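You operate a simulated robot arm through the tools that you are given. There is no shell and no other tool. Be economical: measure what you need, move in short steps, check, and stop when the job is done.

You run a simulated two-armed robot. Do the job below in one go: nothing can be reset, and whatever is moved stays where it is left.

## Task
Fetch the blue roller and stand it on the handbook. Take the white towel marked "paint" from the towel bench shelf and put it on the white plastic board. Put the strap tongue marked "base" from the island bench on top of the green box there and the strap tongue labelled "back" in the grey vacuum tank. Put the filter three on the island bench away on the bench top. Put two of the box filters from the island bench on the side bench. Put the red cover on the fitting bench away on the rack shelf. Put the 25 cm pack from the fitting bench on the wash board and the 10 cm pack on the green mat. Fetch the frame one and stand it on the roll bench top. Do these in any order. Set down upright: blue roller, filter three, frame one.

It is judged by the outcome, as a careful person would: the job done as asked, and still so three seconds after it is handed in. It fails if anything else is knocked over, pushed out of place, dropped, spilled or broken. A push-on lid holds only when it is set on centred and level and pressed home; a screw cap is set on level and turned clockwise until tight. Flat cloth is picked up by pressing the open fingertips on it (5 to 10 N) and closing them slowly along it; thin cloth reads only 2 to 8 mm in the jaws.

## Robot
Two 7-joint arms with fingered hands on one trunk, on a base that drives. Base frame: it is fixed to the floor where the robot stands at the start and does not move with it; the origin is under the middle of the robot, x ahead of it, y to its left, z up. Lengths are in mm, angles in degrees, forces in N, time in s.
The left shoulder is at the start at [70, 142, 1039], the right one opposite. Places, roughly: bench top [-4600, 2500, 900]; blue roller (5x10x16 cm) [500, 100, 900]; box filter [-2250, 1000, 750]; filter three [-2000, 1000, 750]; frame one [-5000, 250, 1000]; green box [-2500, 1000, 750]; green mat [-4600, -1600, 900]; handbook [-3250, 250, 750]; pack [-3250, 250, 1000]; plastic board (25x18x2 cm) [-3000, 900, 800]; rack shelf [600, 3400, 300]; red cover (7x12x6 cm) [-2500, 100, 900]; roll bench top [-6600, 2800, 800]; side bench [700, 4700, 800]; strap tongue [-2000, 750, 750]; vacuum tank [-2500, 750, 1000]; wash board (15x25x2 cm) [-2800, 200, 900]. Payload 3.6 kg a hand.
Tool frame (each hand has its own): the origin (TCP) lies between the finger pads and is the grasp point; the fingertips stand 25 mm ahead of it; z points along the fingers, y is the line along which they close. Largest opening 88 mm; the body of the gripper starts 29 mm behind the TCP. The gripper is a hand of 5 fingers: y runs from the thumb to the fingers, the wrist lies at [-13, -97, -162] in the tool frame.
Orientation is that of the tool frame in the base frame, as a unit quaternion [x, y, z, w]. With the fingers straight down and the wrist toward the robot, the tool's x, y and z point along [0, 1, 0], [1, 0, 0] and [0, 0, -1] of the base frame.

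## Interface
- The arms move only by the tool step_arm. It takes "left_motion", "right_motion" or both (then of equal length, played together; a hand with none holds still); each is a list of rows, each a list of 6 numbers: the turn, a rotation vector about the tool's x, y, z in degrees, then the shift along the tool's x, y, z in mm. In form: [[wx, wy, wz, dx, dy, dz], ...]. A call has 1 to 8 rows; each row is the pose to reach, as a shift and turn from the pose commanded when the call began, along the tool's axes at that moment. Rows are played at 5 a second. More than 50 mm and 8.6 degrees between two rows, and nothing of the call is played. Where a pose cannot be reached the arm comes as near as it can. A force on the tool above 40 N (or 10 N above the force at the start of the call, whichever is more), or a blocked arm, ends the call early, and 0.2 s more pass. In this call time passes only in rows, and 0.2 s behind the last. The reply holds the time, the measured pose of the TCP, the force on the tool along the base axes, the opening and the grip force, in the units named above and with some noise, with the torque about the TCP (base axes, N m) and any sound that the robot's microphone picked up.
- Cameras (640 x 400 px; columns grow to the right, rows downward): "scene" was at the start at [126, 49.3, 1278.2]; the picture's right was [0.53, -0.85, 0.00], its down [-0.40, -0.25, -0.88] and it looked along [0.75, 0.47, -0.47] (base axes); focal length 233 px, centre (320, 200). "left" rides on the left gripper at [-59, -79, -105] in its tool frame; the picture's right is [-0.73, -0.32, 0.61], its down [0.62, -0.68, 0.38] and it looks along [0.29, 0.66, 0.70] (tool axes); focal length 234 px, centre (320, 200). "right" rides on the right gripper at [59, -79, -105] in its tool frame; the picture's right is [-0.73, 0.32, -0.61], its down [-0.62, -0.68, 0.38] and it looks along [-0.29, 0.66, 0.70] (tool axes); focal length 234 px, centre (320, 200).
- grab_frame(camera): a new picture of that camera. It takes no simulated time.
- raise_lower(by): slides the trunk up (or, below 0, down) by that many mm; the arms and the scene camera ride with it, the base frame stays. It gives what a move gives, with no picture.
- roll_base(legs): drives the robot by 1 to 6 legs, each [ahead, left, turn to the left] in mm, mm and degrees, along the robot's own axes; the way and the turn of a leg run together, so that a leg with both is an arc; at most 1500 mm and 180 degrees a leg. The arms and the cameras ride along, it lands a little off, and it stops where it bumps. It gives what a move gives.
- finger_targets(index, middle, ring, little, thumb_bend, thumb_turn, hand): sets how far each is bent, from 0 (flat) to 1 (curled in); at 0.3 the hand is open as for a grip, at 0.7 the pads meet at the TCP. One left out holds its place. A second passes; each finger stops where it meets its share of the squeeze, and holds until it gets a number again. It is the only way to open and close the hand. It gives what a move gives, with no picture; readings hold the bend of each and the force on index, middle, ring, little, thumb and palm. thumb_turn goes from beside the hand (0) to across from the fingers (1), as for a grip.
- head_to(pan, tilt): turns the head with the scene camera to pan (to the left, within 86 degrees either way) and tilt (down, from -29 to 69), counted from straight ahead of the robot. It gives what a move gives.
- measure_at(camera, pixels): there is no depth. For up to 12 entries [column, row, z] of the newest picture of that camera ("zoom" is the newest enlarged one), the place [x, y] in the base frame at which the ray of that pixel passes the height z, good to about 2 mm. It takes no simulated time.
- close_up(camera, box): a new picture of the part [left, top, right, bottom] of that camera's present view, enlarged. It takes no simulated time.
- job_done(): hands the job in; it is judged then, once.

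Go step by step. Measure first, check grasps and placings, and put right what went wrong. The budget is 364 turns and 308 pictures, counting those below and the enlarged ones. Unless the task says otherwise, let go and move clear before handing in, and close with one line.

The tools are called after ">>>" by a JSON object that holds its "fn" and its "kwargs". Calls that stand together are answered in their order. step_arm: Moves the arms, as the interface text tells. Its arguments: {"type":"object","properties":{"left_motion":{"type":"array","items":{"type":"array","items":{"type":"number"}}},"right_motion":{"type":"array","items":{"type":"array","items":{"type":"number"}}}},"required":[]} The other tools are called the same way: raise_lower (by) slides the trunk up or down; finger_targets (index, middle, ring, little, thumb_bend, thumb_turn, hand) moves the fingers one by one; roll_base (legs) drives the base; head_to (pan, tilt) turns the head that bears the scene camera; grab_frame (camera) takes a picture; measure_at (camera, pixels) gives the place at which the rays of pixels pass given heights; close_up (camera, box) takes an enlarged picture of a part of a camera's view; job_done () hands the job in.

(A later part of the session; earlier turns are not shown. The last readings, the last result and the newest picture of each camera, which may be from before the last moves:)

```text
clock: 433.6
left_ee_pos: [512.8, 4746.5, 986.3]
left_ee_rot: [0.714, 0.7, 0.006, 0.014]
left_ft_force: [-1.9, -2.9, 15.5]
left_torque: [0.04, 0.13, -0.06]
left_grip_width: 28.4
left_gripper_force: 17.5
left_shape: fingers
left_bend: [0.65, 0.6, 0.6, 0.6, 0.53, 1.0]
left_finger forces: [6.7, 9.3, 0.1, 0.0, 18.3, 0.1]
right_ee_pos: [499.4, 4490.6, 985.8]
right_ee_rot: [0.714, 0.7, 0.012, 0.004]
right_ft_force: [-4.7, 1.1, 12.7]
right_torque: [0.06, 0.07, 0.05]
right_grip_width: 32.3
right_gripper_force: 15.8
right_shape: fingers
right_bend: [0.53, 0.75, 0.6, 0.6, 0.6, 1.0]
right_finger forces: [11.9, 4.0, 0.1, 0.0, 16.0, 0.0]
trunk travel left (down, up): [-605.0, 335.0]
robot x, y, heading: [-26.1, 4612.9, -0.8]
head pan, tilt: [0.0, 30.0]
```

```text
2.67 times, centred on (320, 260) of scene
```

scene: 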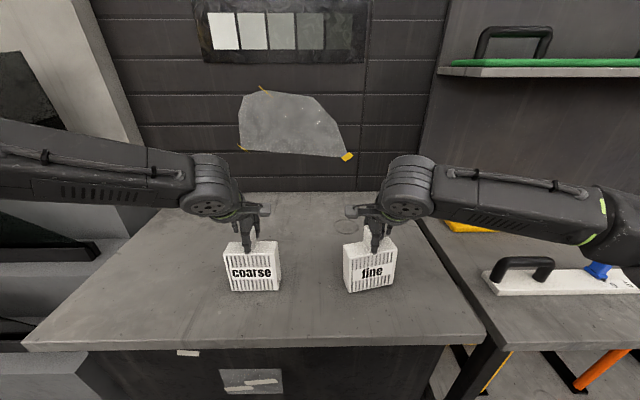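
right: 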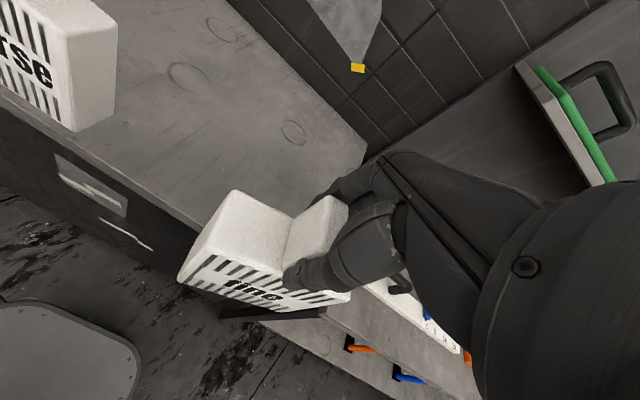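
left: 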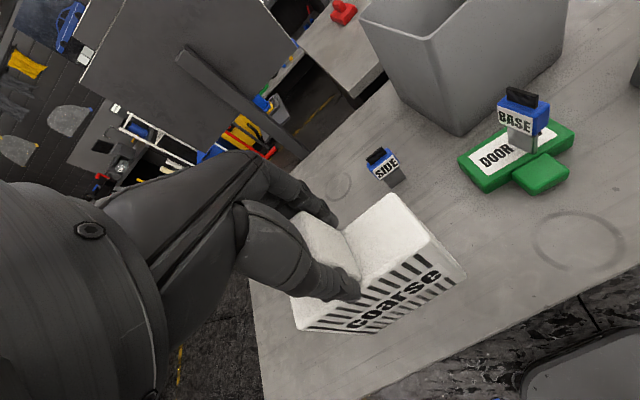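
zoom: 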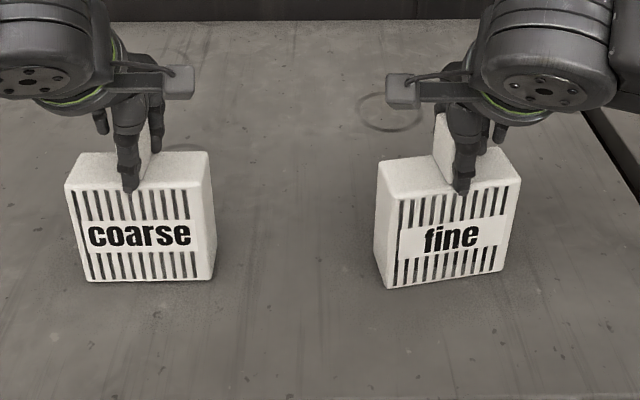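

Both filters rest on the bench. I'll open both hands in two stages and rise.

>>> {"fn": "finger_targets", "kwargs": {"hand": "left", "index": 0.42, "middle": 0.42, "ring": 0.42, "little": 0.42, "thumb_bend": 0.42}}

>>> {"fn": "finger_targets", "kwargs": {"hand": "right", "index": 0.42, "middle": 0.42, "ring": 0.42, "little": 0.42, "thumb_bend": 0.42}}

>>> {"fn": "finger_targets", "kwargs": {"hand": "left", "index": 0.3, "middle": 0.3, "ring": 0.3, "little": 0.3, "thumb_bend": 0.26}}

>>> {"fn": "finger_targets", "kwargs": {"hand": "right", "index": 0.3, "middle": 0.3, "ring": 0.3, "little": 0.3, "thumb_bend": 0.26}}

>>> {"fn": "step_arm", "kwargs": {"right_motion": [[0, 0, 0, 0, 0, -20], [0, 0, 0, 0, 0, -60], [0, 0, 0, 0, 0, -100], [0, 0, 0, 0, 0, -140]], "left_motion": [[0, 0, 0, 0, 0, -20], [0, 0, 0, 0, 0, -60], [0, 0, 0, 0, 0, -100], [0, 0, 0, 0, 0, -140]]}}

>>> {"fn": "grab_frame", "kwargs": {"camera": "scene"}}

```text
clock: 434.6
left_ee_pos: [515.0, 4747.5, 986.3]
left_ee_rot: [0.714, 0.7, 0.005, 0.015]
left_ft_force: [0.0, 0.0, 0.7]
left_torque: [0.03, -0.01, -0.01]
left_grip_width: 58.8
left_gripper_force: 0.5
left_shape: fingers
left_bend: [0.42, 0.42, 0.42, 0.42, 0.42, 0.99]
left_finger forces: [0.1, 0.1, 0.0, 0.0, 0.1, 0.1]
right_ee_pos: [501.1, 4491.0, 984.6]
right_ee_rot: [0.713, 0.701, 0.012, 0.004]
right_ft_force: [-5.4, -0.8, 20.7]
right_torque: [0.01, 0.22, -0.02]
right_grip_width: 32.2
right_gripper_force: 19.0
right_shape: fingers
right_bend: [0.54, 0.75, 0.6, 0.6, 0.59, 1.0]
right_finger forces: [12.1, 5.9, 0.4, 0.1, 19.7, 0.1]
trunk travel left (down, up): [-605.0, 335.0]
robot x, y, heading: [-29.0, 4607.3, -0.9]
head pan, tilt: [0.0, 30.0]
```

```text
clock: 435.6
left_ee_pos: [515.9, 4747.6, 984.5]
left_ee_rot: [0.714, 0.7, 0.004, 0.014]
left_ft_force: [-0.6, 0.6, 1.0]
left_torque: [-0.08, 0.0, 0.02]
left_grip_width: 58.9
left_gripper_force: 0.2
left_shape: fingers
left_bend: [0.42, 0.42, 0.42, 0.42, 0.42, 0.99]
left_finger forces: [0.0, 0.0, 0.0, 0.0, 0.2, 0.1]
right_ee_pos: [502.4, 4490.6, 984.1]
right_ee_rot: [0.714, 0.7, 0.01, 0.003]
right_ft_force: [-0.8, 1.4, 8.3]
right_torque: [-0.12, -0.12, 0.01]
right_grip_width: 59.5
right_gripper_force: 5.3
right_shape: fingers
right_bend: [0.41, 0.46, 0.42, 0.42, 0.42, 0.99]
right_finger forces: [1.5, 8.5, 0.1, 0.1, 0.0, 0.0]
trunk travel left (down, up): [-605.0, 335.0]
robot x, y, heading: [-22.7, 4610.3, -1.1]
head pan, tilt: [0.0, 30.0]
```

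```text
clock: 436.6
left_ee_pos: [516.5, 4747.1, 985.8]
left_ee_rot: [0.714, 0.7, 0.005, 0.013]
left_ft_force: [-0.3, 0.1, -0.1]
left_torque: [0.01, -0.01, -0.03]
left_grip_width: 87.3
left_gripper_force: 0.1
left_shape: fingers
left_bend: [0.3, 0.3, 0.3, 0.3, 0.26, 0.97]
left_finger forces: [0.1, 0.0, 0.0, 0.0, 0.2, 0.0]
right_ee_pos: [502.3, 4490.8, 983.5]
right_ee_rot: [0.714, 0.7, 0.011, 0.003]
right_ft_force: [-0.6, 1.9, 8.0]
right_torque: [-0.08, -0.09, -0.02]
right_grip_width: 59.5
right_gripper_force: 5.0
right_shape: fingers
right_bend: [0.41, 0.46, 0.42, 0.42, 0.42, 0.99]
right_finger forces: [1.7, 8.4, 0.0, 0.0, 0.0, 0.1]
trunk travel left (down, up): [-605.0, 335.0]
robot x, y, heading: [-26.7, 4611.6, -1.0]
head pan, tilt: [0.0, 30.0]
```

```text
clock: 437.6
left_ee_pos: [517.1, 4747.8, 983.0]
left_ee_rot: [0.714, 0.7, 0.004, 0.013]
left_ft_force: [0.0, -0.4, -0.1]
left_torque: [-0.01, 0.04, 0.01]
left_grip_width: 87.4
left_gripper_force: 0.2
left_shape: fingers
left_bend: [0.3, 0.3, 0.3, 0.3, 0.26, 0.97]
left_finger forces: [0.0, 0.1, 0.0, 0.0, 0.1, 0.1]
right_ee_pos: [503.5, 4490.8, 982.6]
right_ee_rot: [0.714, 0.7, 0.011, 0.004]
right_ft_force: [-0.3, -0.1, -0.6]
right_torque: [-0.02, 0.02, 0.05]
right_grip_width: 87.2
right_gripper_force: 0.0
right_shape: fingers
right_bend: [0.3, 0.3, 0.3, 0.3, 0.26, 0.97]
right_finger forces: [0.1, 0.1, 0.1, 0.0, 0.1, 0.0]
trunk travel left (down, up): [-605.0, 335.0]
robot x, y, heading: [-25.9, 4607.9, -0.9]
head pan, tilt: [0.0, 30.0]
```

```text
clock: 438.6
left_ee_pos: [511.7, 4749.1, 1126.1]
left_ee_rot: [0.713, 0.701, 0.004, 0.013]
left_ft_force: [0.1, -0.3, -0.8]
left_torque: [-0.02, -0.03, 0.03]
left_grip_width: 87.3
left_gripper_force: 0.1
left_shape: fingers
left_bend: [0.3, 0.3, 0.3, 0.3, 0.26, 0.97]
left_finger forces: [0.1, 0.1, 0.1, 0.0, 0.0, 0.0]
right_ee_pos: [498.9, 4490.2, 1126.5]
right_ee_rot: [0.713, 0.701, 0.01, 0.004]
right_ft_force: [-0.1, 1.4, -0.4]
right_torque: [-0.01, -0.02, 0.0]
right_grip_width: 87.4
right_gripper_force: 0.1
right_shape: fingers
right_bend: [0.3, 0.3, 0.3, 0.3, 0.26, 0.97]
right_finger forces: [0.0, 0.0, 0.0, 0.1, 0.0, 0.0]
trunk travel left (down, up): [-605.0, 335.0]
robot x, y, heading: [-26.0, 4609.3, -0.8]
head pan, tilt: [0.0, 30.0]
```

```text
75 pictures are left
```

scene: 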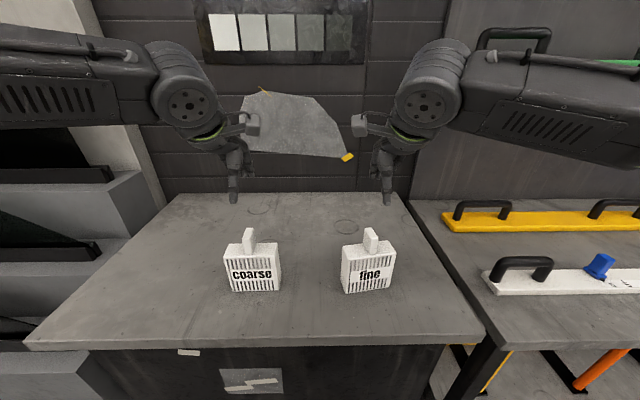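

Both filters stand on the side bench. On the way to the red cover I'll look at the rack shelf near (600,3400).

>>> {"fn": "roll_base", "kwargs": {"legs": [[-450, 0, 0.8], [0, -1200, 0]]}}

>>> {"fn": "head_to", "kwargs": {"pan": 0, "tilt": 35}}

>>> {"fn": "grab_frame", "kwargs": {"camera": "scene"}}

```text
clock: 447.0
left_ee_pos: [49.7, 3543.4, 1125.1]
left_ee_rot: [0.721, 0.693, 0.003, 0.013]
left_ft_force: [0.8, -1.0, -0.6]
left_torque: [0.0, 0.03, -0.04]
left_grip_width: 87.6
left_gripper_force: 0.1
left_shape: fingers
left_bend: [0.3, 0.3, 0.3, 0.3, 0.26, 0.97]
left_finger forces: [0.0, 0.0, 0.0, 0.0, 0.1, 0.0]
right_ee_pos: [34.1, 3285.8, 1124.2]
right_ee_rot: [0.721, 0.693, 0.011, 0.003]
right_ft_force: [-0.3, 0.1, -0.8]
right_torque: [0.01, -0.01, -0.01]
right_grip_width: 87.3
right_gripper_force: 0.1
right_shape: fingers
right_bend: [0.3, 0.3, 0.3, 0.3, 0.26, 0.97]
right_finger forces: [0.0, 0.1, 0.0, 0.0, 0.0, 0.0]
trunk travel left (down, up): [-605.0, 335.0]
robot x, y, heading: [-488.7, 3418.1, -2.3]
head pan, tilt: [0.0, 30.0]
```

```text
clock: 447.7
left_ee_pos: [50.9, 3544.8, 1124.8]
left_ee_rot: [0.721, 0.693, 0.004, 0.013]
left_ft_force: [-0.5, -0.6, 0.2]
left_torque: [-0.01, 0.03, 0.04]
left_grip_width: 87.4
left_gripper_force: 0.1
left_shape: fingers
left_bend: [0.3, 0.3, 0.3, 0.3, 0.26, 0.97]
left_finger forces: [0.1, 0.0, 0.1, 0.1, 0.0, 0.0]
right_ee_pos: [34.2, 3285.6, 1124.8]
right_ee_rot: [0.72, 0.693, 0.01, 0.004]
right_ft_force: [0.1, 0.0, 0.2]
right_torque: [-0.02, -0.02, 0.03]
right_grip_width: 87.3
right_gripper_force: 0.1
right_shape: fingers
right_bend: [0.3, 0.3, 0.3, 0.3, 0.26, 0.97]
right_finger forces: [0.0, 0.0, 0.1, 0.1, 0.0, 0.0]
trunk travel left (down, up): [-605.0, 335.0]
robot x, y, heading: [-491.8, 3413.5, -1.8]
head pan, tilt: [0.0, 35.0]
```

```text
74 pictures are left
```

scene: 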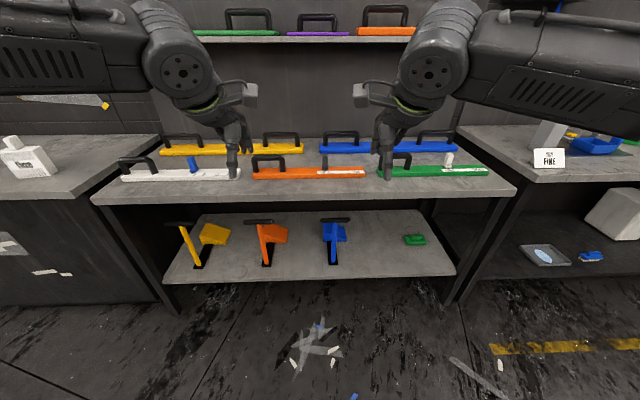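

>>> {"fn": "measure_at", "kwargs": {"camera": "scene", "pixels": [[160, 283, 300], [160, 283, 400], [450, 276, 300], [450, 276, 400], [415, 244, 400], [375, 255, 400], [100, 200, 850], [510, 193, 850], [320, 212, 400]]}}

>>> {"fn": "grab_frame", "kwargs": {"camera": "right"}}

```text
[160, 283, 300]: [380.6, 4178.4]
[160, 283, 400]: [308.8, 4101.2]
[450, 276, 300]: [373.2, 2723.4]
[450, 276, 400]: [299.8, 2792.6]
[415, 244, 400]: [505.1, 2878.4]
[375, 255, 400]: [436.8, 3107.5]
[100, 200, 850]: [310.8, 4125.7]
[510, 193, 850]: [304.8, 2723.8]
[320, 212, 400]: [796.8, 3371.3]
```

```text
73 pictures are left
```

right: 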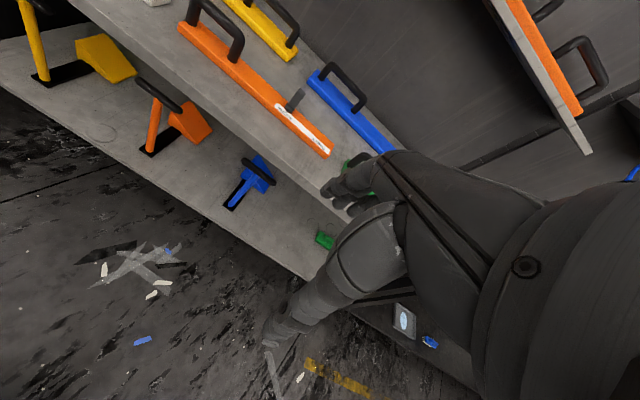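

>>> {"fn": "measure_at", "kwargs": {"camera": "right", "pixels": [[231, 207, 300], [231, 207, 400], [231, 207, 500], [323, 245, 300], [323, 245, 400]]}}

>>> {"fn": "measure_at", "kwargs": {"camera": "scene", "pixels": [[333, 263, 300], [333, 263, 400], [333, 263, 500], [415, 245, 300], [415, 245, 350]]}}

>>> {"fn": "close_up", "kwargs": {"camera": "scene", "box": [300, 200, 480, 300]}}

```text
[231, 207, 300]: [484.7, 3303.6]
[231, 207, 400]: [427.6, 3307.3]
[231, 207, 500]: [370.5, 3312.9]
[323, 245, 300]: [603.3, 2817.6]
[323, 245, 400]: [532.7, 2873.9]
```

```text
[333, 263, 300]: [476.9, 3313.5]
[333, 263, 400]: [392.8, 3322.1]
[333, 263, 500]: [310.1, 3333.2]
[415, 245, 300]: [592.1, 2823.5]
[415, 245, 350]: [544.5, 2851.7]
```

```text
3.56 times, centred on (390, 250) of scene
```

zoom: 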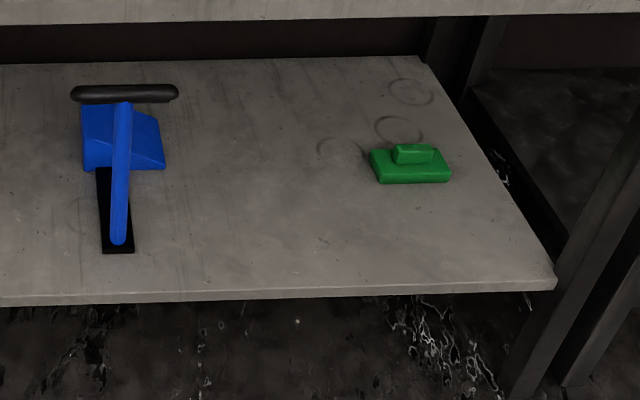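

The rack's lower shelf (z≈290) holds a matching green cover at about (595,2820), with free space at y≈3050. Now I'll drive back to the fitting bench for the red cover.

>>> {"fn": "step_arm", "kwargs": {"right_motion": [[0, 0, 0, -10, -40, -10], [0, 0, 0, -20, -80, -20], [0, 0, 0, -30, -120, -30], [0, 0, 0, -40, -160, -30]], "left_motion": [[0, 0, 0, 10, -40, -10], [0, 0, 0, 20, -80, -20], [0, 0, 0, 30, -120, -30], [0, 0, 0, 40, -160, -30]]}}

>>> {"fn": "roll_base", "kwargs": {"legs": [[0, 0, 2], [0, -1500, 0], [0, -1500, 0], [0, -1000, 0]]}}

>>> {"fn": "roll_base", "kwargs": {"legs": [[0, 0, 90]]}}

```text
clock: 448.7
left_ee_pos: [-112.5, 3590.1, 1153.8]
left_ee_rot: [0.721, 0.693, 0.004, 0.014]
left_ft_force: [0.2, -0.2, 0.1]
left_torque: [0.02, -0.03, -0.01]
left_grip_width: 87.4
left_gripper_force: 0.1
left_shape: fingers
left_bend: [0.3, 0.3, 0.3, 0.3, 0.26, 0.97]
left_finger forces: [0.1, 0.1, 0.0, 0.0, 0.0, 0.0]
right_ee_pos: [-132.9, 3250.3, 1152.4]
right_ee_rot: [0.721, 0.693, 0.012, 0.005]
right_ft_force: [-0.2, -0.4, 0.3]
right_torque: [0.0, -0.02, 0.02]
right_grip_width: 87.4
right_gripper_force: 0.1
right_shape: fingers
right_bend: [0.3, 0.3, 0.3, 0.3, 0.26, 0.97]
right_finger forces: [0.0, 0.0, 0.1, 0.0, 0.0, 0.1]
trunk travel left (down, up): [-605.0, 335.0]
robot x, y, heading: [-489.6, 3416.1, -1.9]
head pan, tilt: [0.0, 35.0]
```

```text
clock: 468.1
left_ee_pos: [-200.2, -367.7, 1151.4]
left_ee_rot: [0.72, 0.694, 0.004, 0.013]
left_ft_force: [0.3, 0.7, 0.0]
left_torque: [-0.01, -0.04, 0.01]
left_grip_width: 87.6
left_gripper_force: 0.0
left_shape: fingers
left_bend: [0.3, 0.3, 0.3, 0.3, 0.26, 0.97]
left_finger forces: [0.0, 0.0, 0.1, 0.0, 0.0, 0.1]
right_ee_pos: [-219.5, -707.6, 1151.1]
right_ee_rot: [0.72, 0.694, 0.01, 0.004]
right_ft_force: [-0.9, -0.2, -0.2]
right_torque: [0.0, -0.02, 0.0]
right_grip_width: 87.5
right_gripper_force: 0.0
right_shape: fingers
right_bend: [0.3, 0.3, 0.3, 0.3, 0.26, 0.97]
right_finger forces: [0.0, 0.1, 0.0, 0.1, 0.1, 0.0]
trunk travel left (down, up): [-605.0, 335.0]
robot x, y, heading: [-578.9, -544.2, -1.8]
head pan, tilt: [0.0, 35.0]
```

```text
clock: 472.3
left_ee_pos: [-747.7, -158.5, 1151.1]
left_ee_rot: [0.029, 0.999, 0.012, 0.006]
left_ft_force: [0.1, 0.1, 0.2]
left_torque: [-0.01, -0.02, -0.02]
left_grip_width: 87.9
left_gripper_force: 0.1
left_shape: fingers
left_bend: [0.3, 0.3, 0.3, 0.3, 0.26, 0.97]
left_finger forces: [0.0, 0.1, 0.0, 0.0, 0.0, 0.0]
right_ee_pos: [-410.1, -184.8, 1150.6]
right_ee_rot: [0.03, 0.999, 0.01, -0.006]
right_ft_force: [-0.6, 0.2, 0.3]
right_torque: [0.03, 0.01, 0.01]
right_grip_width: 87.3
right_gripper_force: 0.0
right_shape: fingers
right_bend: [0.3, 0.3, 0.3, 0.3, 0.26, 0.97]
right_finger forces: [0.0, 0.1, 0.1, 0.0, 0.0, 0.0]
trunk travel left (down, up): [-605.0, 335.0]
robot x, y, heading: [-584.9, -543.7, 86.8]
head pan, tilt: [0.0, 35.0]
```

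>>> {"fn": "roll_base", "kwargs": {"legs": [[-60, 0, 3.2], [0, 1000, 0], [0, 900, 0]]}}

>>> {"fn": "head_to", "kwargs": {"pan": 0, "tilt": 38}}

>>> {"fn": "grab_frame", "kwargs": {"camera": "scene"}}

```text
clock: 482.4
left_ee_pos: [-2689.9, -234.4, 1152.5]
left_ee_rot: [-0.006, 1.0, 0.013, 0.006]
left_ft_force: [-0.7, -0.7, -0.4]
left_torque: [-0.05, -0.02, 0.01]
left_grip_width: 87.2
left_gripper_force: 0.1
left_shape: fingers
left_bend: [0.3, 0.3, 0.3, 0.3, 0.26, 0.97]
left_finger forces: [0.1, 0.0, 0.0, 0.0, 0.1, 0.0]
right_ee_pos: [-2349.1, -236.9, 1151.3]
right_ee_rot: [-0.007, 1.0, 0.01, -0.006]
right_ft_force: [1.0, 0.1, -0.2]
right_torque: [-0.04, 0.02, -0.01]
right_grip_width: 87.4
right_gripper_force: 0.1
right_shape: fingers
right_bend: [0.3, 0.3, 0.3, 0.3, 0.26, 0.97]
right_finger forces: [0.0, 0.1, 0.1, 0.0, 0.0, 0.0]
trunk travel left (down, up): [-605.0, 335.0]
robot x, y, heading: [-2494.1, -606.8, 91.0]
head pan, tilt: [0.0, 35.0]
```

```text
clock: 483.1
left_ee_pos: [-2690.7, -233.2, 1151.8]
left_ee_rot: [-0.007, 1.0, 0.012, 0.006]
left_ft_force: [0.7, 0.4, -0.7]
left_torque: [0.01, -0.01, -0.02]
left_grip_width: 87.5
left_gripper_force: 0.2
left_shape: fingers
left_bend: [0.3, 0.3, 0.3, 0.3, 0.26, 0.97]
left_finger forces: [0.0, 0.1, 0.0, 0.0, 0.0, 0.0]
right_ee_pos: [-2351.0, -237.2, 1150.9]
right_ee_rot: [-0.006, 1.0, 0.01, -0.006]
right_ft_force: [0.9, 0.4, 0.7]
right_torque: [-0.01, 0.0, 0.01]
right_grip_width: 87.2
right_gripper_force: 0.1
right_shape: fingers
right_bend: [0.3, 0.3, 0.3, 0.3, 0.26, 0.97]
right_finger forces: [0.0, 0.0, 0.1, 0.0, 0.1, 0.1]
trunk travel left (down, up): [-605.0, 335.0]
robot x, y, heading: [-2498.2, -606.3, 90.9]
head pan, tilt: [0.0, 38.0]
```

```text
71 pictures are left
```

scene: 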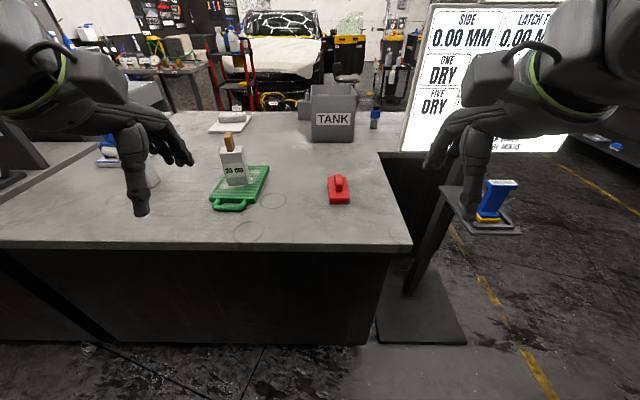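

>>> {"fn": "measure_at", "kwargs": {"camera": "scene", "pixels": [[328, 204, 850], [351, 204, 850], [330, 181, 880], [348, 181, 880], [490, 225, 850], [410, 248, 850]]}}

>>> {"fn": "roll_base", "kwargs": {"legs": [[250, 0, -0.9]]}}

>>> {"fn": "grab_frame", "kwargs": {"camera": "right"}}

>>> {"fn": "grab_frame", "kwargs": {"camera": "scene"}}

```text
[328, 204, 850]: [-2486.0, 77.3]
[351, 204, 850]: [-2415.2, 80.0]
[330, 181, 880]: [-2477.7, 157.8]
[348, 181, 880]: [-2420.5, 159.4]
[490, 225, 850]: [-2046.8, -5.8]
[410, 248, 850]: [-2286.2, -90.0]
```

```text
clock: 484.9
left_ee_pos: [-2684.7, 21.9, 1151.3]
left_ee_rot: [0.003, 1.0, 0.013, 0.007]
left_ft_force: [0.3, 0.4, -0.5]
left_torque: [0.03, 0.01, -0.01]
left_grip_width: 87.6
left_gripper_force: 0.1
left_shape: fingers
left_bend: [0.3, 0.3, 0.3, 0.3, 0.26, 0.97]
left_finger forces: [0.0, 0.0, 0.1, 0.0, 0.0, 0.0]
right_ee_pos: [-2346.1, 12.8, 1151.0]
right_ee_rot: [0.003, 1.0, 0.01, -0.006]
right_ft_force: [-0.5, 0.0, -0.1]
right_torque: [-0.01, 0.02, 0.0]
right_grip_width: 87.4
right_gripper_force: 0.1
right_shape: fingers
right_bend: [0.3, 0.3, 0.3, 0.3, 0.26, 0.97]
right_finger forces: [0.0, 0.0, 0.0, 0.0, 0.0, 0.0]
trunk travel left (down, up): [-605.0, 335.0]
robot x, y, heading: [-2503.8, -352.5, 89.8]
head pan, tilt: [0.0, 38.0]
```

```text
70 pictures are left
```

right: 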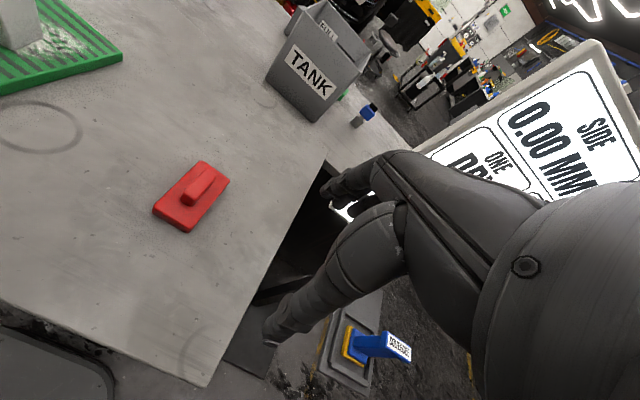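

```text
69 pictures are left
```

scene: 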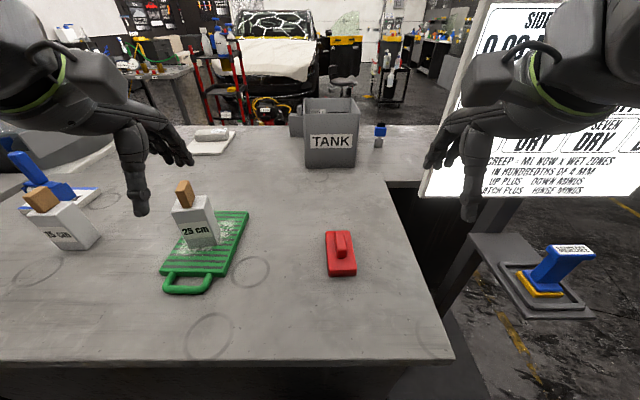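

>>> {"fn": "close_up", "kwargs": {"camera": "right", "box": [140, 150, 240, 240]}}

>>> {"fn": "close_up", "kwargs": {"camera": "scene", "box": [310, 220, 370, 285]}}

```text
4.44 times, centred on (190, 195) of right
```

zoom: 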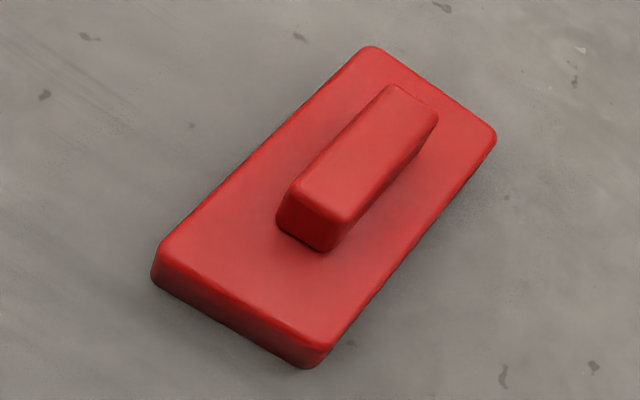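

```text
6.15 times, centred on (340, 252) of scene
```

zoom: 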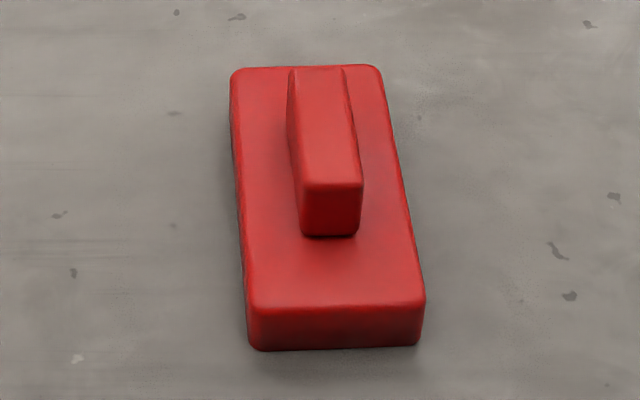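

>>> {"fn": "measure_at", "kwargs": {"camera": "right", "pixels": [[200.9, 183.8, 890], [200.9, 183.8, 910], [200.9, 183.8, 930]]}}

>>> {"fn": "measure_at", "kwargs": {"camera": "scene", "pixels": [[340.8, 240.2, 890], [340.8, 240.2, 910], [340.8, 240.2, 930], [334, 229.5, 905], [336, 250, 905]]}}

```text
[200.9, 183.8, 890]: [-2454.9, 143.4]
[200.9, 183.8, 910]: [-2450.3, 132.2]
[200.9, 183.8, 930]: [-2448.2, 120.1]
```

```text
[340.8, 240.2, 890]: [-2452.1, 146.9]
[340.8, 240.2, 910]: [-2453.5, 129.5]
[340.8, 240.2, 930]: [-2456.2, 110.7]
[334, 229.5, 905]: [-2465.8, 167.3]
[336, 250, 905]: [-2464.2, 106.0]
```

>>> {"fn": "step_arm", "kwargs": {"right_motion": [[0, 0, 0, 30, 30, 10], [0, 0, 0, 60, 60, 20], [0, 0, 0, 85, 92, 40], [0, 0, 0, 106, 124, 60], [0, 0, 0, 106, 124, 105], [0, 0, 0, 106, 124, 150], [0, 0, 0, 106, 124, 195]]}}

>>> {"fn": "grab_frame", "kwargs": {"camera": "right"}}

```text
clock: 486.5
left_ee_pos: [-2684.7, 22.0, 1150.1]
left_ee_rot: [0.002, 1.0, 0.011, 0.005]
left_ft_force: [0.7, 0.4, 0.5]
left_torque: [-0.01, -0.01, 0.0]
left_grip_width: 87.4
left_gripper_force: 0.1
left_shape: fingers
left_bend: [0.3, 0.3, 0.3, 0.3, 0.26, 0.97]
left_finger forces: [0.1, 0.0, 0.1, 0.0, 0.0, 0.2]
right_ee_pos: [-2450.6, 140.7, 958.2]
right_ee_rot: [0.003, 1.0, 0.009, -0.005]
right_ft_force: [0.6, -0.2, 0.1]
right_torque: [0.02, -0.02, -0.02]
right_grip_width: 87.3
right_gripper_force: 0.0
right_shape: fingers
right_bend: [0.3, 0.3, 0.3, 0.3, 0.26, 0.97]
right_finger forces: [0.0, 0.0, 0.0, 0.0, 0.0, 0.0]
trunk travel left (down, up): [-605.0, 335.0]
robot x, y, heading: [-2498.8, -355.4, 90.0]
head pan, tilt: [0.0, 38.0]
```

```text
66 pictures are left
```

right: 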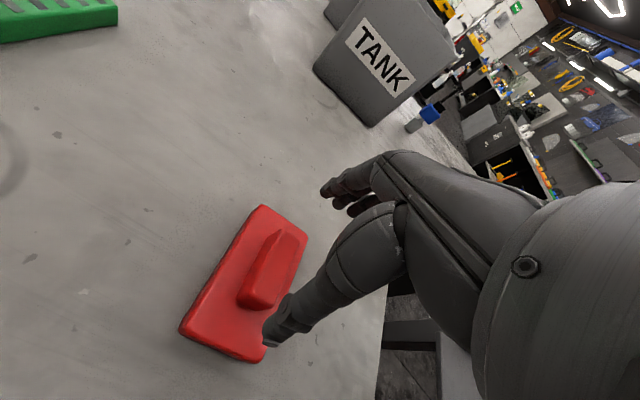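

>>> {"fn": "measure_at", "kwargs": {"camera": "right", "pixels": [[272, 268, 903], [290, 238, 903], [255, 299, 903]]}}

>>> {"fn": "close_up", "kwargs": {"camera": "right", "box": [170, 190, 330, 370]}}

```text
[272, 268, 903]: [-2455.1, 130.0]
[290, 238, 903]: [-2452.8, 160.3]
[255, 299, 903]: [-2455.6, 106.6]
```

```text
2.22 times, centred on (250, 280) of right
```

zoom: 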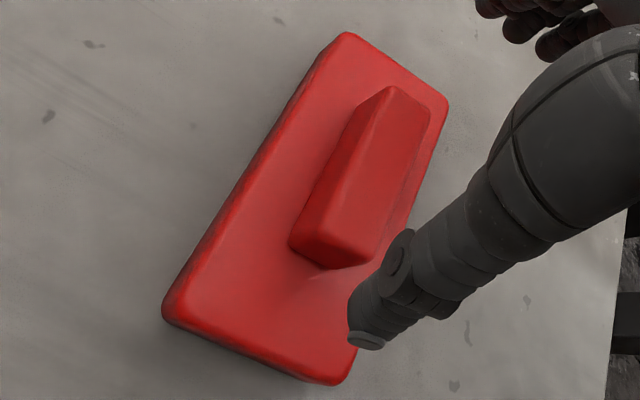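

>>> {"fn": "step_arm", "kwargs": {"right_motion": [[0, 0, 0, 3, -7, 20], [0, 0, 0, 3, -7, 40], [0, 0, 0, 3, -7, 53]]}}

>>> {"fn": "finger_targets", "kwargs": {"hand": "right", "index": 0.6, "middle": 0.6, "ring": 0.5, "little": 0.5, "thumb_bend": 0.6}}

>>> {"fn": "grab_frame", "kwargs": {"camera": "right"}}

```text
clock: 487.3
left_ee_pos: [-2686.4, 21.6, 1151.5]
left_ee_rot: [0.002, 1.0, 0.012, 0.006]
left_ft_force: [-0.1, 0.2, -0.2]
left_torque: [-0.02, -0.03, 0.02]
left_grip_width: 87.3
left_gripper_force: 0.1
left_shape: fingers
left_bend: [0.3, 0.3, 0.3, 0.3, 0.26, 0.97]
left_finger forces: [0.1, 0.1, 0.0, 0.0, 0.0, 0.0]
right_ee_pos: [-2454.2, 134.5, 905.5]
right_ee_rot: [0.003, 1.0, 0.009, -0.005]
right_ft_force: [0.4, 0.1, 0.7]
right_torque: [0.01, -0.01, 0.0]
right_grip_width: 87.4
right_gripper_force: 0.0
right_shape: fingers
right_bend: [0.3, 0.3, 0.3, 0.3, 0.26, 0.97]
right_finger forces: [0.0, 0.0, 0.0, 0.1, 0.0, 0.0]
trunk travel left (down, up): [-605.0, 335.0]
robot x, y, heading: [-2495.9, -354.4, 90.0]
head pan, tilt: [0.0, 38.0]
```

```text
clock: 488.3
left_ee_pos: [-2684.6, 20.8, 1152.6]
left_ee_rot: [0.003, 1.0, 0.012, 0.006]
left_ft_force: [-0.1, 0.5, -0.4]
left_torque: [0.01, 0.03, 0.0]
left_grip_width: 87.3
left_gripper_force: 0.1
left_shape: fingers
left_bend: [0.3, 0.3, 0.3, 0.3, 0.26, 0.97]
left_finger forces: [0.1, 0.0, 0.0, 0.1, 0.0, 0.0]
right_ee_pos: [-2454.5, 133.9, 906.5]
right_ee_rot: [0.003, 1.0, 0.009, -0.006]
right_ft_force: [0.3, -0.2, 1.7]
right_torque: [0.26, -0.03, 0.03]
right_grip_width: 55.0
right_gripper_force: 18.2
right_shape: fingers
right_bend: [0.47, 0.5, 0.5, 0.5, 0.44, 0.99]
right_finger forces: [11.4, 8.0, 0.0, 0.0, 18.8, 0.0]
trunk travel left (down, up): [-605.0, 335.0]
robot x, y, heading: [-2502.4, -354.1, 90.0]
head pan, tilt: [0.0, 38.0]
```

```text
64 pictures are left
```

right: 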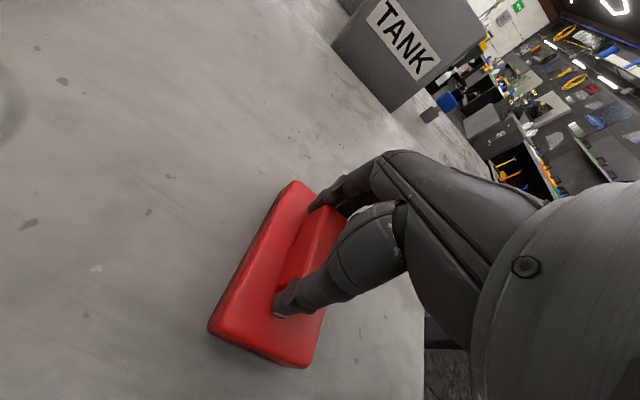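

>>> {"fn": "step_arm", "kwargs": {"right_motion": [[0, 0, 0, 0, 0, -8], [0, 0, 0, 0, 0, -50], [0, 0, 0, 0, 0, -100], [0, 0, 0, 0, 0, -145], [0, 0, 0, 0, -40, -175], [0, 0, 0, 0, -85, -195], [0, 0, 0, 0, -130, -200]]}}

>>> {"fn": "grab_frame", "kwargs": {"camera": "scene"}}

```text
clock: 489.9
left_ee_pos: [-2685.9, 20.6, 1152.1]
left_ee_rot: [0.003, 1.0, 0.013, 0.005]
left_ft_force: [0.6, 0.5, -0.5]
left_torque: [0.04, 0.0, -0.02]
left_grip_width: 87.7
left_gripper_force: 0.1
left_shape: fingers
left_bend: [0.3, 0.3, 0.3, 0.3, 0.26, 0.97]
left_finger forces: [0.0, 0.1, 0.1, 0.0, 0.0, 0.0]
right_ee_pos: [-2453.3, 1.1, 1105.9]
right_ee_rot: [0.002, 1.0, 0.01, -0.004]
right_ft_force: [0.6, 0.2, -1.1]
right_torque: [0.01, -0.01, -0.01]
right_grip_width: 54.7
right_gripper_force: 17.8
right_shape: fingers
right_bend: [0.47, 0.5, 0.5, 0.5, 0.45, 0.99]
right_finger forces: [10.4, 7.3, 0.0, 0.1, 18.0, 0.1]
trunk travel left (down, up): [-605.0, 335.0]
robot x, y, heading: [-2495.6, -354.8, 90.0]
head pan, tilt: [0.0, 38.0]
```

```text
63 pictures are left
```

scene: 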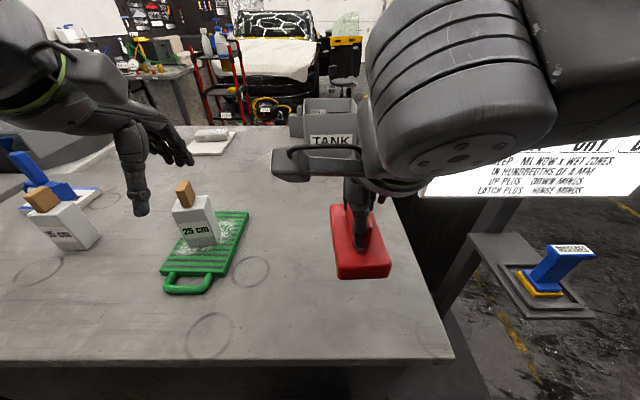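

>>> {"fn": "roll_base", "kwargs": {"legs": [[-280, 0, 0], [0, -1000, 0], [0, -950, 0], [0, 0, -90]]}}

>>> {"fn": "roll_base", "kwargs": {"legs": [[0, 1500, 0], [0, 1500, 0], [0, 650, 0]]}}

>>> {"fn": "head_to", "kwargs": {"pan": 0, "tilt": 35}}

>>> {"fn": "grab_frame", "kwargs": {"camera": "scene"}}

```text
clock: 505.0
left_ee_pos: [-166.7, -492.0, 1151.0]
left_ee_rot: [0.713, 0.701, 0.005, 0.013]
left_ft_force: [0.1, 0.2, -0.5]
left_torque: [-0.04, 0.0, -0.02]
left_grip_width: 87.5
left_gripper_force: 0.0
left_shape: fingers
left_bend: [0.3, 0.3, 0.3, 0.3, 0.26, 0.97]
left_finger forces: [0.0, 0.0, 0.1, 0.1, 0.1, 0.0]
right_ee_pos: [-187.6, -724.5, 1104.2]
right_ee_rot: [0.712, 0.702, 0.01, 0.004]
right_ft_force: [0.2, 0.8, -0.6]
right_torque: [0.01, -0.02, -0.01]
right_grip_width: 54.8
right_gripper_force: 17.8
right_shape: fingers
right_bend: [0.47, 0.5, 0.5, 0.5, 0.45, 0.99]
right_finger forces: [10.1, 7.2, 0.0, 0.0, 17.4, 0.1]
trunk travel left (down, up): [-605.0, 335.0]
robot x, y, heading: [-545.7, -676.6, -0.9]
head pan, tilt: [0.0, 38.0]
```

```text
clock: 522.7
left_ee_pos: [17.9, 3129.9, 1151.3]
left_ee_rot: [0.729, 0.684, 0.004, 0.012]
left_ft_force: [0.2, 0.5, -1.3]
left_torque: [-0.02, -0.01, -0.03]
left_grip_width: 87.4
left_gripper_force: 0.1
left_shape: fingers
left_bend: [0.3, 0.3, 0.3, 0.3, 0.26, 0.97]
left_finger forces: [0.0, 0.1, 0.1, 0.1, 0.0, 0.1]
right_ee_pos: [-14.9, 2901.0, 1105.1]
right_ee_rot: [0.73, 0.683, 0.01, 0.004]
right_ft_force: [0.3, -0.2, -0.5]
right_torque: [0.01, 0.01, 0.03]
right_grip_width: 55.0
right_gripper_force: 17.6
right_shape: fingers
right_bend: [0.47, 0.5, 0.5, 0.5, 0.45, 0.99]
right_finger forces: [10.0, 7.2, 0.0, 0.1, 17.3, 0.0]
trunk travel left (down, up): [-605.0, 335.0]
robot x, y, heading: [-365.9, 2966.5, -3.5]
head pan, tilt: [0.0, 38.0]
```

```text
clock: 523.3
left_ee_pos: [17.7, 3130.5, 1150.9]
left_ee_rot: [0.73, 0.684, 0.004, 0.013]
left_ft_force: [0.3, 0.3, -0.8]
left_torque: [0.0, 0.0, -0.01]
left_grip_width: 87.5
left_gripper_force: 0.1
left_shape: fingers
left_bend: [0.3, 0.3, 0.3, 0.3, 0.26, 0.97]
left_finger forces: [0.0, 0.1, 0.0, 0.0, 0.1, 0.0]
right_ee_pos: [-14.1, 2899.8, 1105.2]
right_ee_rot: [0.729, 0.684, 0.011, 0.002]
right_ft_force: [-0.7, -0.7, -0.4]
right_torque: [0.04, -0.04, 0.0]
right_grip_width: 54.6
right_gripper_force: 17.2
right_shape: fingers
right_bend: [0.47, 0.5, 0.5, 0.5, 0.45, 0.99]
right_finger forces: [10.0, 7.3, 0.0, 0.0, 17.5, 0.0]
trunk travel left (down, up): [-605.0, 335.0]
robot x, y, heading: [-365.5, 2965.6, -3.6]
head pan, tilt: [0.0, 35.0]
```

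```text
62 pictures are left
```

scene: 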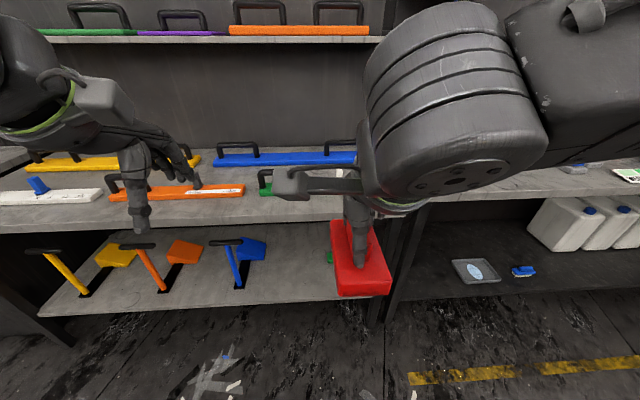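

>>> {"fn": "roll_base", "kwargs": {"legs": [[0, 185, 3.6]]}}

>>> {"fn": "raise_lower", "kwargs": {"by": -590}}

>>> {"fn": "head_to", "kwargs": {"pan": -10, "tilt": 25}}

>>> {"fn": "grab_frame", "kwargs": {"camera": "scene"}}

>>> {"fn": "grab_frame", "kwargs": {"camera": "right"}}

```text
clock: 524.8
left_ee_pos: [14.2, 3338.2, 1151.2]
left_ee_rot: [0.708, 0.706, 0.005, 0.012]
left_ft_force: [-0.3, 0.0, -0.3]
left_torque: [-0.01, -0.01, 0.02]
left_grip_width: 87.3
left_gripper_force: 0.0
left_shape: fingers
left_bend: [0.3, 0.3, 0.3, 0.3, 0.26, 0.97]
left_finger forces: [0.1, 0.1, 0.0, 0.1, 0.1, 0.1]
right_ee_pos: [-5.3, 3105.7, 1105.3]
right_ee_rot: [0.709, 0.705, 0.01, 0.003]
right_ft_force: [0.2, 0.5, -1.2]
right_torque: [0.0, -0.01, -0.01]
right_grip_width: 54.5
right_gripper_force: 17.6
right_shape: fingers
right_bend: [0.47, 0.5, 0.5, 0.5, 0.45, 0.99]
right_finger forces: [10.0, 7.2, 0.0, 0.0, 17.4, 0.0]
trunk travel left (down, up): [-605.0, 335.0]
robot x, y, heading: [-363.4, 3149.3, 0.1]
head pan, tilt: [0.0, 35.0]
```

```text
refused: -590 is not a number from -400 to 400
```

```text
clock: 525.5
left_ee_pos: [12.3, 3337.4, 1151.1]
left_ee_rot: [0.708, 0.706, 0.004, 0.013]
left_ft_force: [0.9, -0.2, -0.9]
left_torque: [0.01, 0.03, -0.02]
left_grip_width: 87.7
left_gripper_force: 0.1
left_shape: fingers
left_bend: [0.3, 0.3, 0.3, 0.3, 0.26, 0.97]
left_finger forces: [0.0, 0.1, 0.1, 0.0, 0.1, 0.0]
right_ee_pos: [-4.4, 3106.8, 1105.5]
right_ee_rot: [0.708, 0.706, 0.011, 0.003]
right_ft_force: [0.7, -0.1, -0.1]
right_torque: [0.03, 0.04, -0.01]
right_grip_width: 54.7
right_gripper_force: 17.0
right_shape: fingers
right_bend: [0.47, 0.5, 0.5, 0.5, 0.45, 0.99]
right_finger forces: [9.9, 7.2, 0.0, 0.0, 17.4, 0.0]
trunk travel left (down, up): [-605.0, 335.0]
robot x, y, heading: [-362.3, 3150.5, -0.1]
head pan, tilt: [-10.0, 25.0]
```

```text
61 pictures are left
```

scene: 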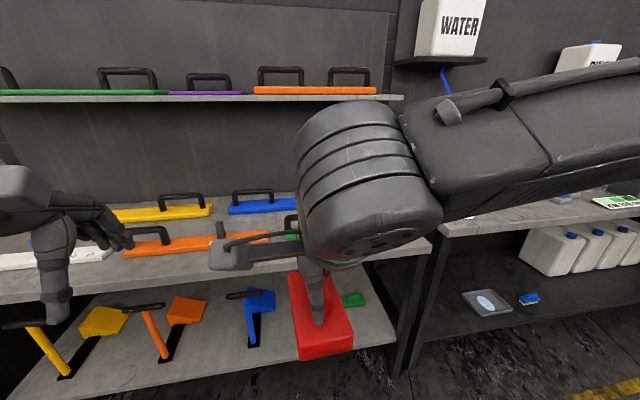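

```text
60 pictures are left
```

right: 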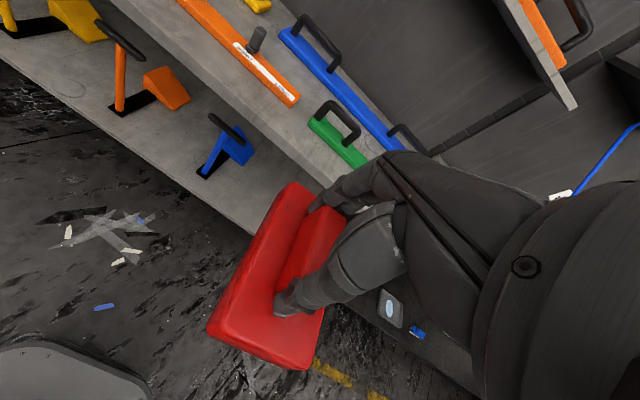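

>>> {"fn": "raise_lower", "kwargs": {"by": -400}}

>>> {"fn": "raise_lower", "kwargs": {"by": -180}}

>>> {"fn": "head_to", "kwargs": {"pan": -10, "tilt": 20}}

>>> {"fn": "grab_frame", "kwargs": {"camera": "scene"}}

>>> {"fn": "grab_frame", "kwargs": {"camera": "right"}}

```text
clock: 529.4
left_ee_pos: [12.7, 3338.0, 751.9]
left_ee_rot: [0.708, 0.706, 0.005, 0.012]
left_ft_force: [-0.3, -0.7, 0.5]
left_torque: [-0.01, -0.01, -0.04]
left_grip_width: 87.4
left_gripper_force: 0.1
left_shape: fingers
left_bend: [0.3, 0.3, 0.3, 0.3, 0.26, 0.97]
left_finger forces: [0.1, 0.0, 0.0, 0.0, 0.0, 0.1]
right_ee_pos: [-5.0, 3105.9, 704.5]
right_ee_rot: [0.708, 0.706, 0.009, 0.002]
right_ft_force: [-0.1, -0.8, -0.4]
right_torque: [0.05, 0.02, -0.01]
right_grip_width: 54.7
right_gripper_force: 17.1
right_shape: fingers
right_bend: [0.47, 0.5, 0.5, 0.5, 0.45, 0.99]
right_finger forces: [10.1, 7.3, 0.1, 0.1, 17.4, 0.0]
trunk travel left (down, up): [-205.0, 735.0]
robot x, y, heading: [-364.6, 3153.1, 0.0]
head pan, tilt: [-10.0, 25.0]
```

```text
clock: 531.4
left_ee_pos: [13.8, 3337.6, 570.9]
left_ee_rot: [0.708, 0.706, 0.005, 0.012]
left_ft_force: [0.2, -0.4, 0.5]
left_torque: [0.01, -0.02, 0.04]
left_grip_width: 87.7
left_gripper_force: 0.0
left_shape: fingers
left_bend: [0.3, 0.3, 0.3, 0.3, 0.26, 0.97]
left_finger forces: [0.1, 0.0, 0.1, 0.0, 0.1, 0.1]
right_ee_pos: [-5.4, 3106.4, 525.2]
right_ee_rot: [0.708, 0.706, 0.01, 0.003]
right_ft_force: [-0.9, 0.1, -0.8]
right_torque: [-0.01, 0.0, 0.0]
right_grip_width: 54.5
right_gripper_force: 17.4
right_shape: fingers
right_bend: [0.47, 0.5, 0.5, 0.5, 0.45, 0.99]
right_finger forces: [10.0, 7.2, 0.1, 0.0, 17.4, 0.0]
trunk travel left (down, up): [-25.0, 915.0]
robot x, y, heading: [-363.7, 3152.5, 0.0]
head pan, tilt: [-10.0, 25.0]
```

```text
clock: 532.0
left_ee_pos: [14.1, 3337.5, 570.7]
left_ee_rot: [0.709, 0.706, 0.005, 0.012]
left_ft_force: [0.1, 0.6, -0.5]
left_torque: [-0.02, -0.01, -0.02]
left_grip_width: 87.4
left_gripper_force: 0.1
left_shape: fingers
left_bend: [0.3, 0.3, 0.3, 0.3, 0.26, 0.97]
left_finger forces: [0.0, 0.0, 0.0, 0.0, 0.0, 0.0]
right_ee_pos: [-5.2, 3104.8, 524.6]
right_ee_rot: [0.708, 0.706, 0.011, 0.003]
right_ft_force: [-0.2, 0.3, -0.4]
right_torque: [-0.03, -0.02, 0.01]
right_grip_width: 54.6
right_gripper_force: 16.7
right_shape: fingers
right_bend: [0.47, 0.5, 0.5, 0.5, 0.45, 0.99]
right_finger forces: [10.1, 7.2, 0.0, 0.0, 17.5, 0.1]
trunk travel left (down, up): [-25.0, 915.0]
robot x, y, heading: [-361.6, 3150.2, -0.1]
head pan, tilt: [-10.0, 20.0]
```

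```text
59 pictures are left
```

scene: 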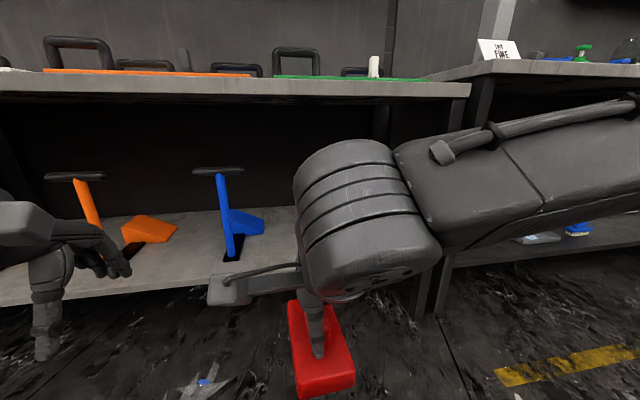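

```text
58 pictures are left
```

right: 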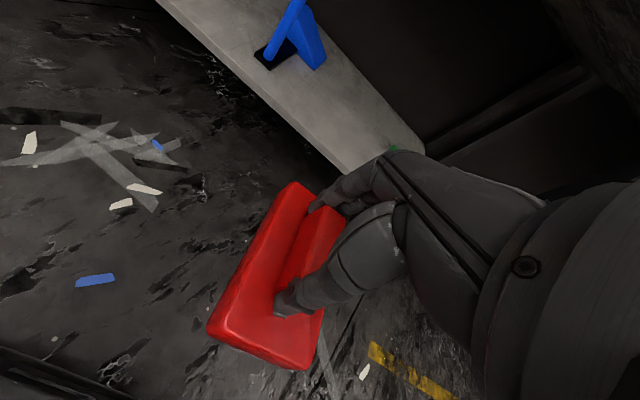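

>>> {"fn": "step_arm", "kwargs": {"right_motion": [[0, 0, 0, 0, 20, 40], [0, 0, 0, 0, 40, 80], [0, 0, 0, 0, 60, 118]]}}

>>> {"fn": "roll_base", "kwargs": {"legs": [[230, 0, 0]]}}

>>> {"fn": "grab_frame", "kwargs": {"camera": "right"}}

>>> {"fn": "grab_frame", "kwargs": {"camera": "scene"}}

```text
clock: 532.8
left_ee_pos: [12.2, 3338.4, 571.6]
left_ee_rot: [0.709, 0.705, 0.005, 0.012]
left_ft_force: [0.7, 0.4, -0.6]
left_torque: [0.03, 0.0, 0.02]
left_grip_width: 87.7
left_gripper_force: 0.0
left_shape: fingers
left_bend: [0.3, 0.3, 0.3, 0.3, 0.26, 0.97]
left_finger forces: [0.0, 0.1, 0.0, 0.0, 0.0, 0.1]
right_ee_pos: [56.7, 3105.3, 408.4]
right_ee_rot: [0.708, 0.706, 0.01, 0.004]
right_ft_force: [0.3, 0.3, -0.2]
right_torque: [0.0, -0.01, -0.02]
right_grip_width: 54.9
right_gripper_force: 17.1
right_shape: fingers
right_bend: [0.47, 0.5, 0.5, 0.5, 0.45, 0.99]
right_finger forces: [10.0, 7.1, 0.1, 0.0, 17.4, 0.0]
trunk travel left (down, up): [-25.0, 915.0]
robot x, y, heading: [-365.5, 3151.6, 0.0]
head pan, tilt: [-10.0, 20.0]
```

```text
clock: 534.6
left_ee_pos: [248.8, 3336.8, 572.4]
left_ee_rot: [0.71, 0.705, 0.004, 0.012]
left_ft_force: [0.3, -0.1, -0.4]
left_torque: [-0.01, 0.02, 0.02]
left_grip_width: 87.6
left_gripper_force: 0.1
left_shape: fingers
left_bend: [0.3, 0.3, 0.3, 0.3, 0.26, 0.97]
left_finger forces: [0.1, 0.1, 0.0, 0.0, 0.1, 0.0]
right_ee_pos: [293.4, 3103.6, 410.4]
right_ee_rot: [0.71, 0.704, 0.01, 0.003]
right_ft_force: [0.5, -0.8, -0.5]
right_torque: [0.01, -0.03, 0.03]
right_grip_width: 54.4
right_gripper_force: 16.8
right_shape: fingers
right_bend: [0.47, 0.5, 0.5, 0.5, 0.45, 0.99]
right_finger forces: [10.0, 7.2, 0.0, 0.1, 17.3, 0.0]
trunk travel left (down, up): [-25.0, 915.0]
robot x, y, heading: [-127.4, 3151.0, -0.2]
head pan, tilt: [-10.0, 20.0]
```

```text
57 pictures are left
```

right: 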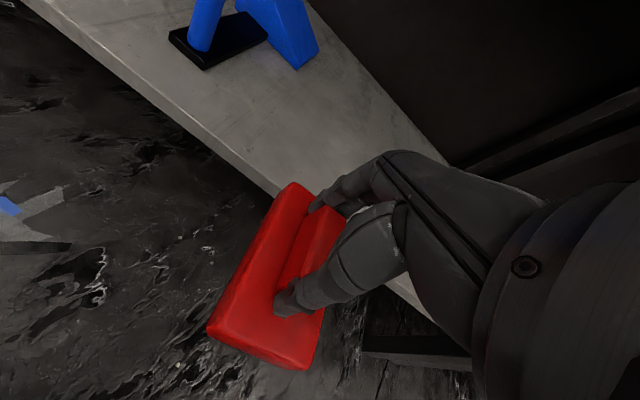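

```text
56 pictures are left
```

scene: 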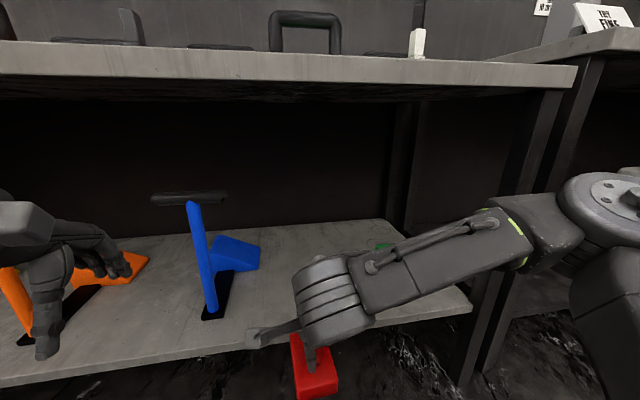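

>>> {"fn": "measure_at", "kwargs": {"camera": "right", "pixels": [[200, 127, 250], [200, 127, 290], [200, 127, 330], [203, 70, 290], [203, 70, 330]]}}

>>> {"fn": "measure_at", "kwargs": {"camera": "scene", "pixels": [[210, 350, 250], [210, 350, 290], [210, 350, 330], [207, 320, 290], [207, 320, 330]]}}

```text
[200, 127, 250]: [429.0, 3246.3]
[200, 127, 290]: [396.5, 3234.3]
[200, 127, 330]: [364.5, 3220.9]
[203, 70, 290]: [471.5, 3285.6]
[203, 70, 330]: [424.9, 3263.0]
```

```text
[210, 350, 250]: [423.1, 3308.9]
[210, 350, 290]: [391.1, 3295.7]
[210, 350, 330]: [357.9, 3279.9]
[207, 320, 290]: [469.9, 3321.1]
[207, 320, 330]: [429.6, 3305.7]
```

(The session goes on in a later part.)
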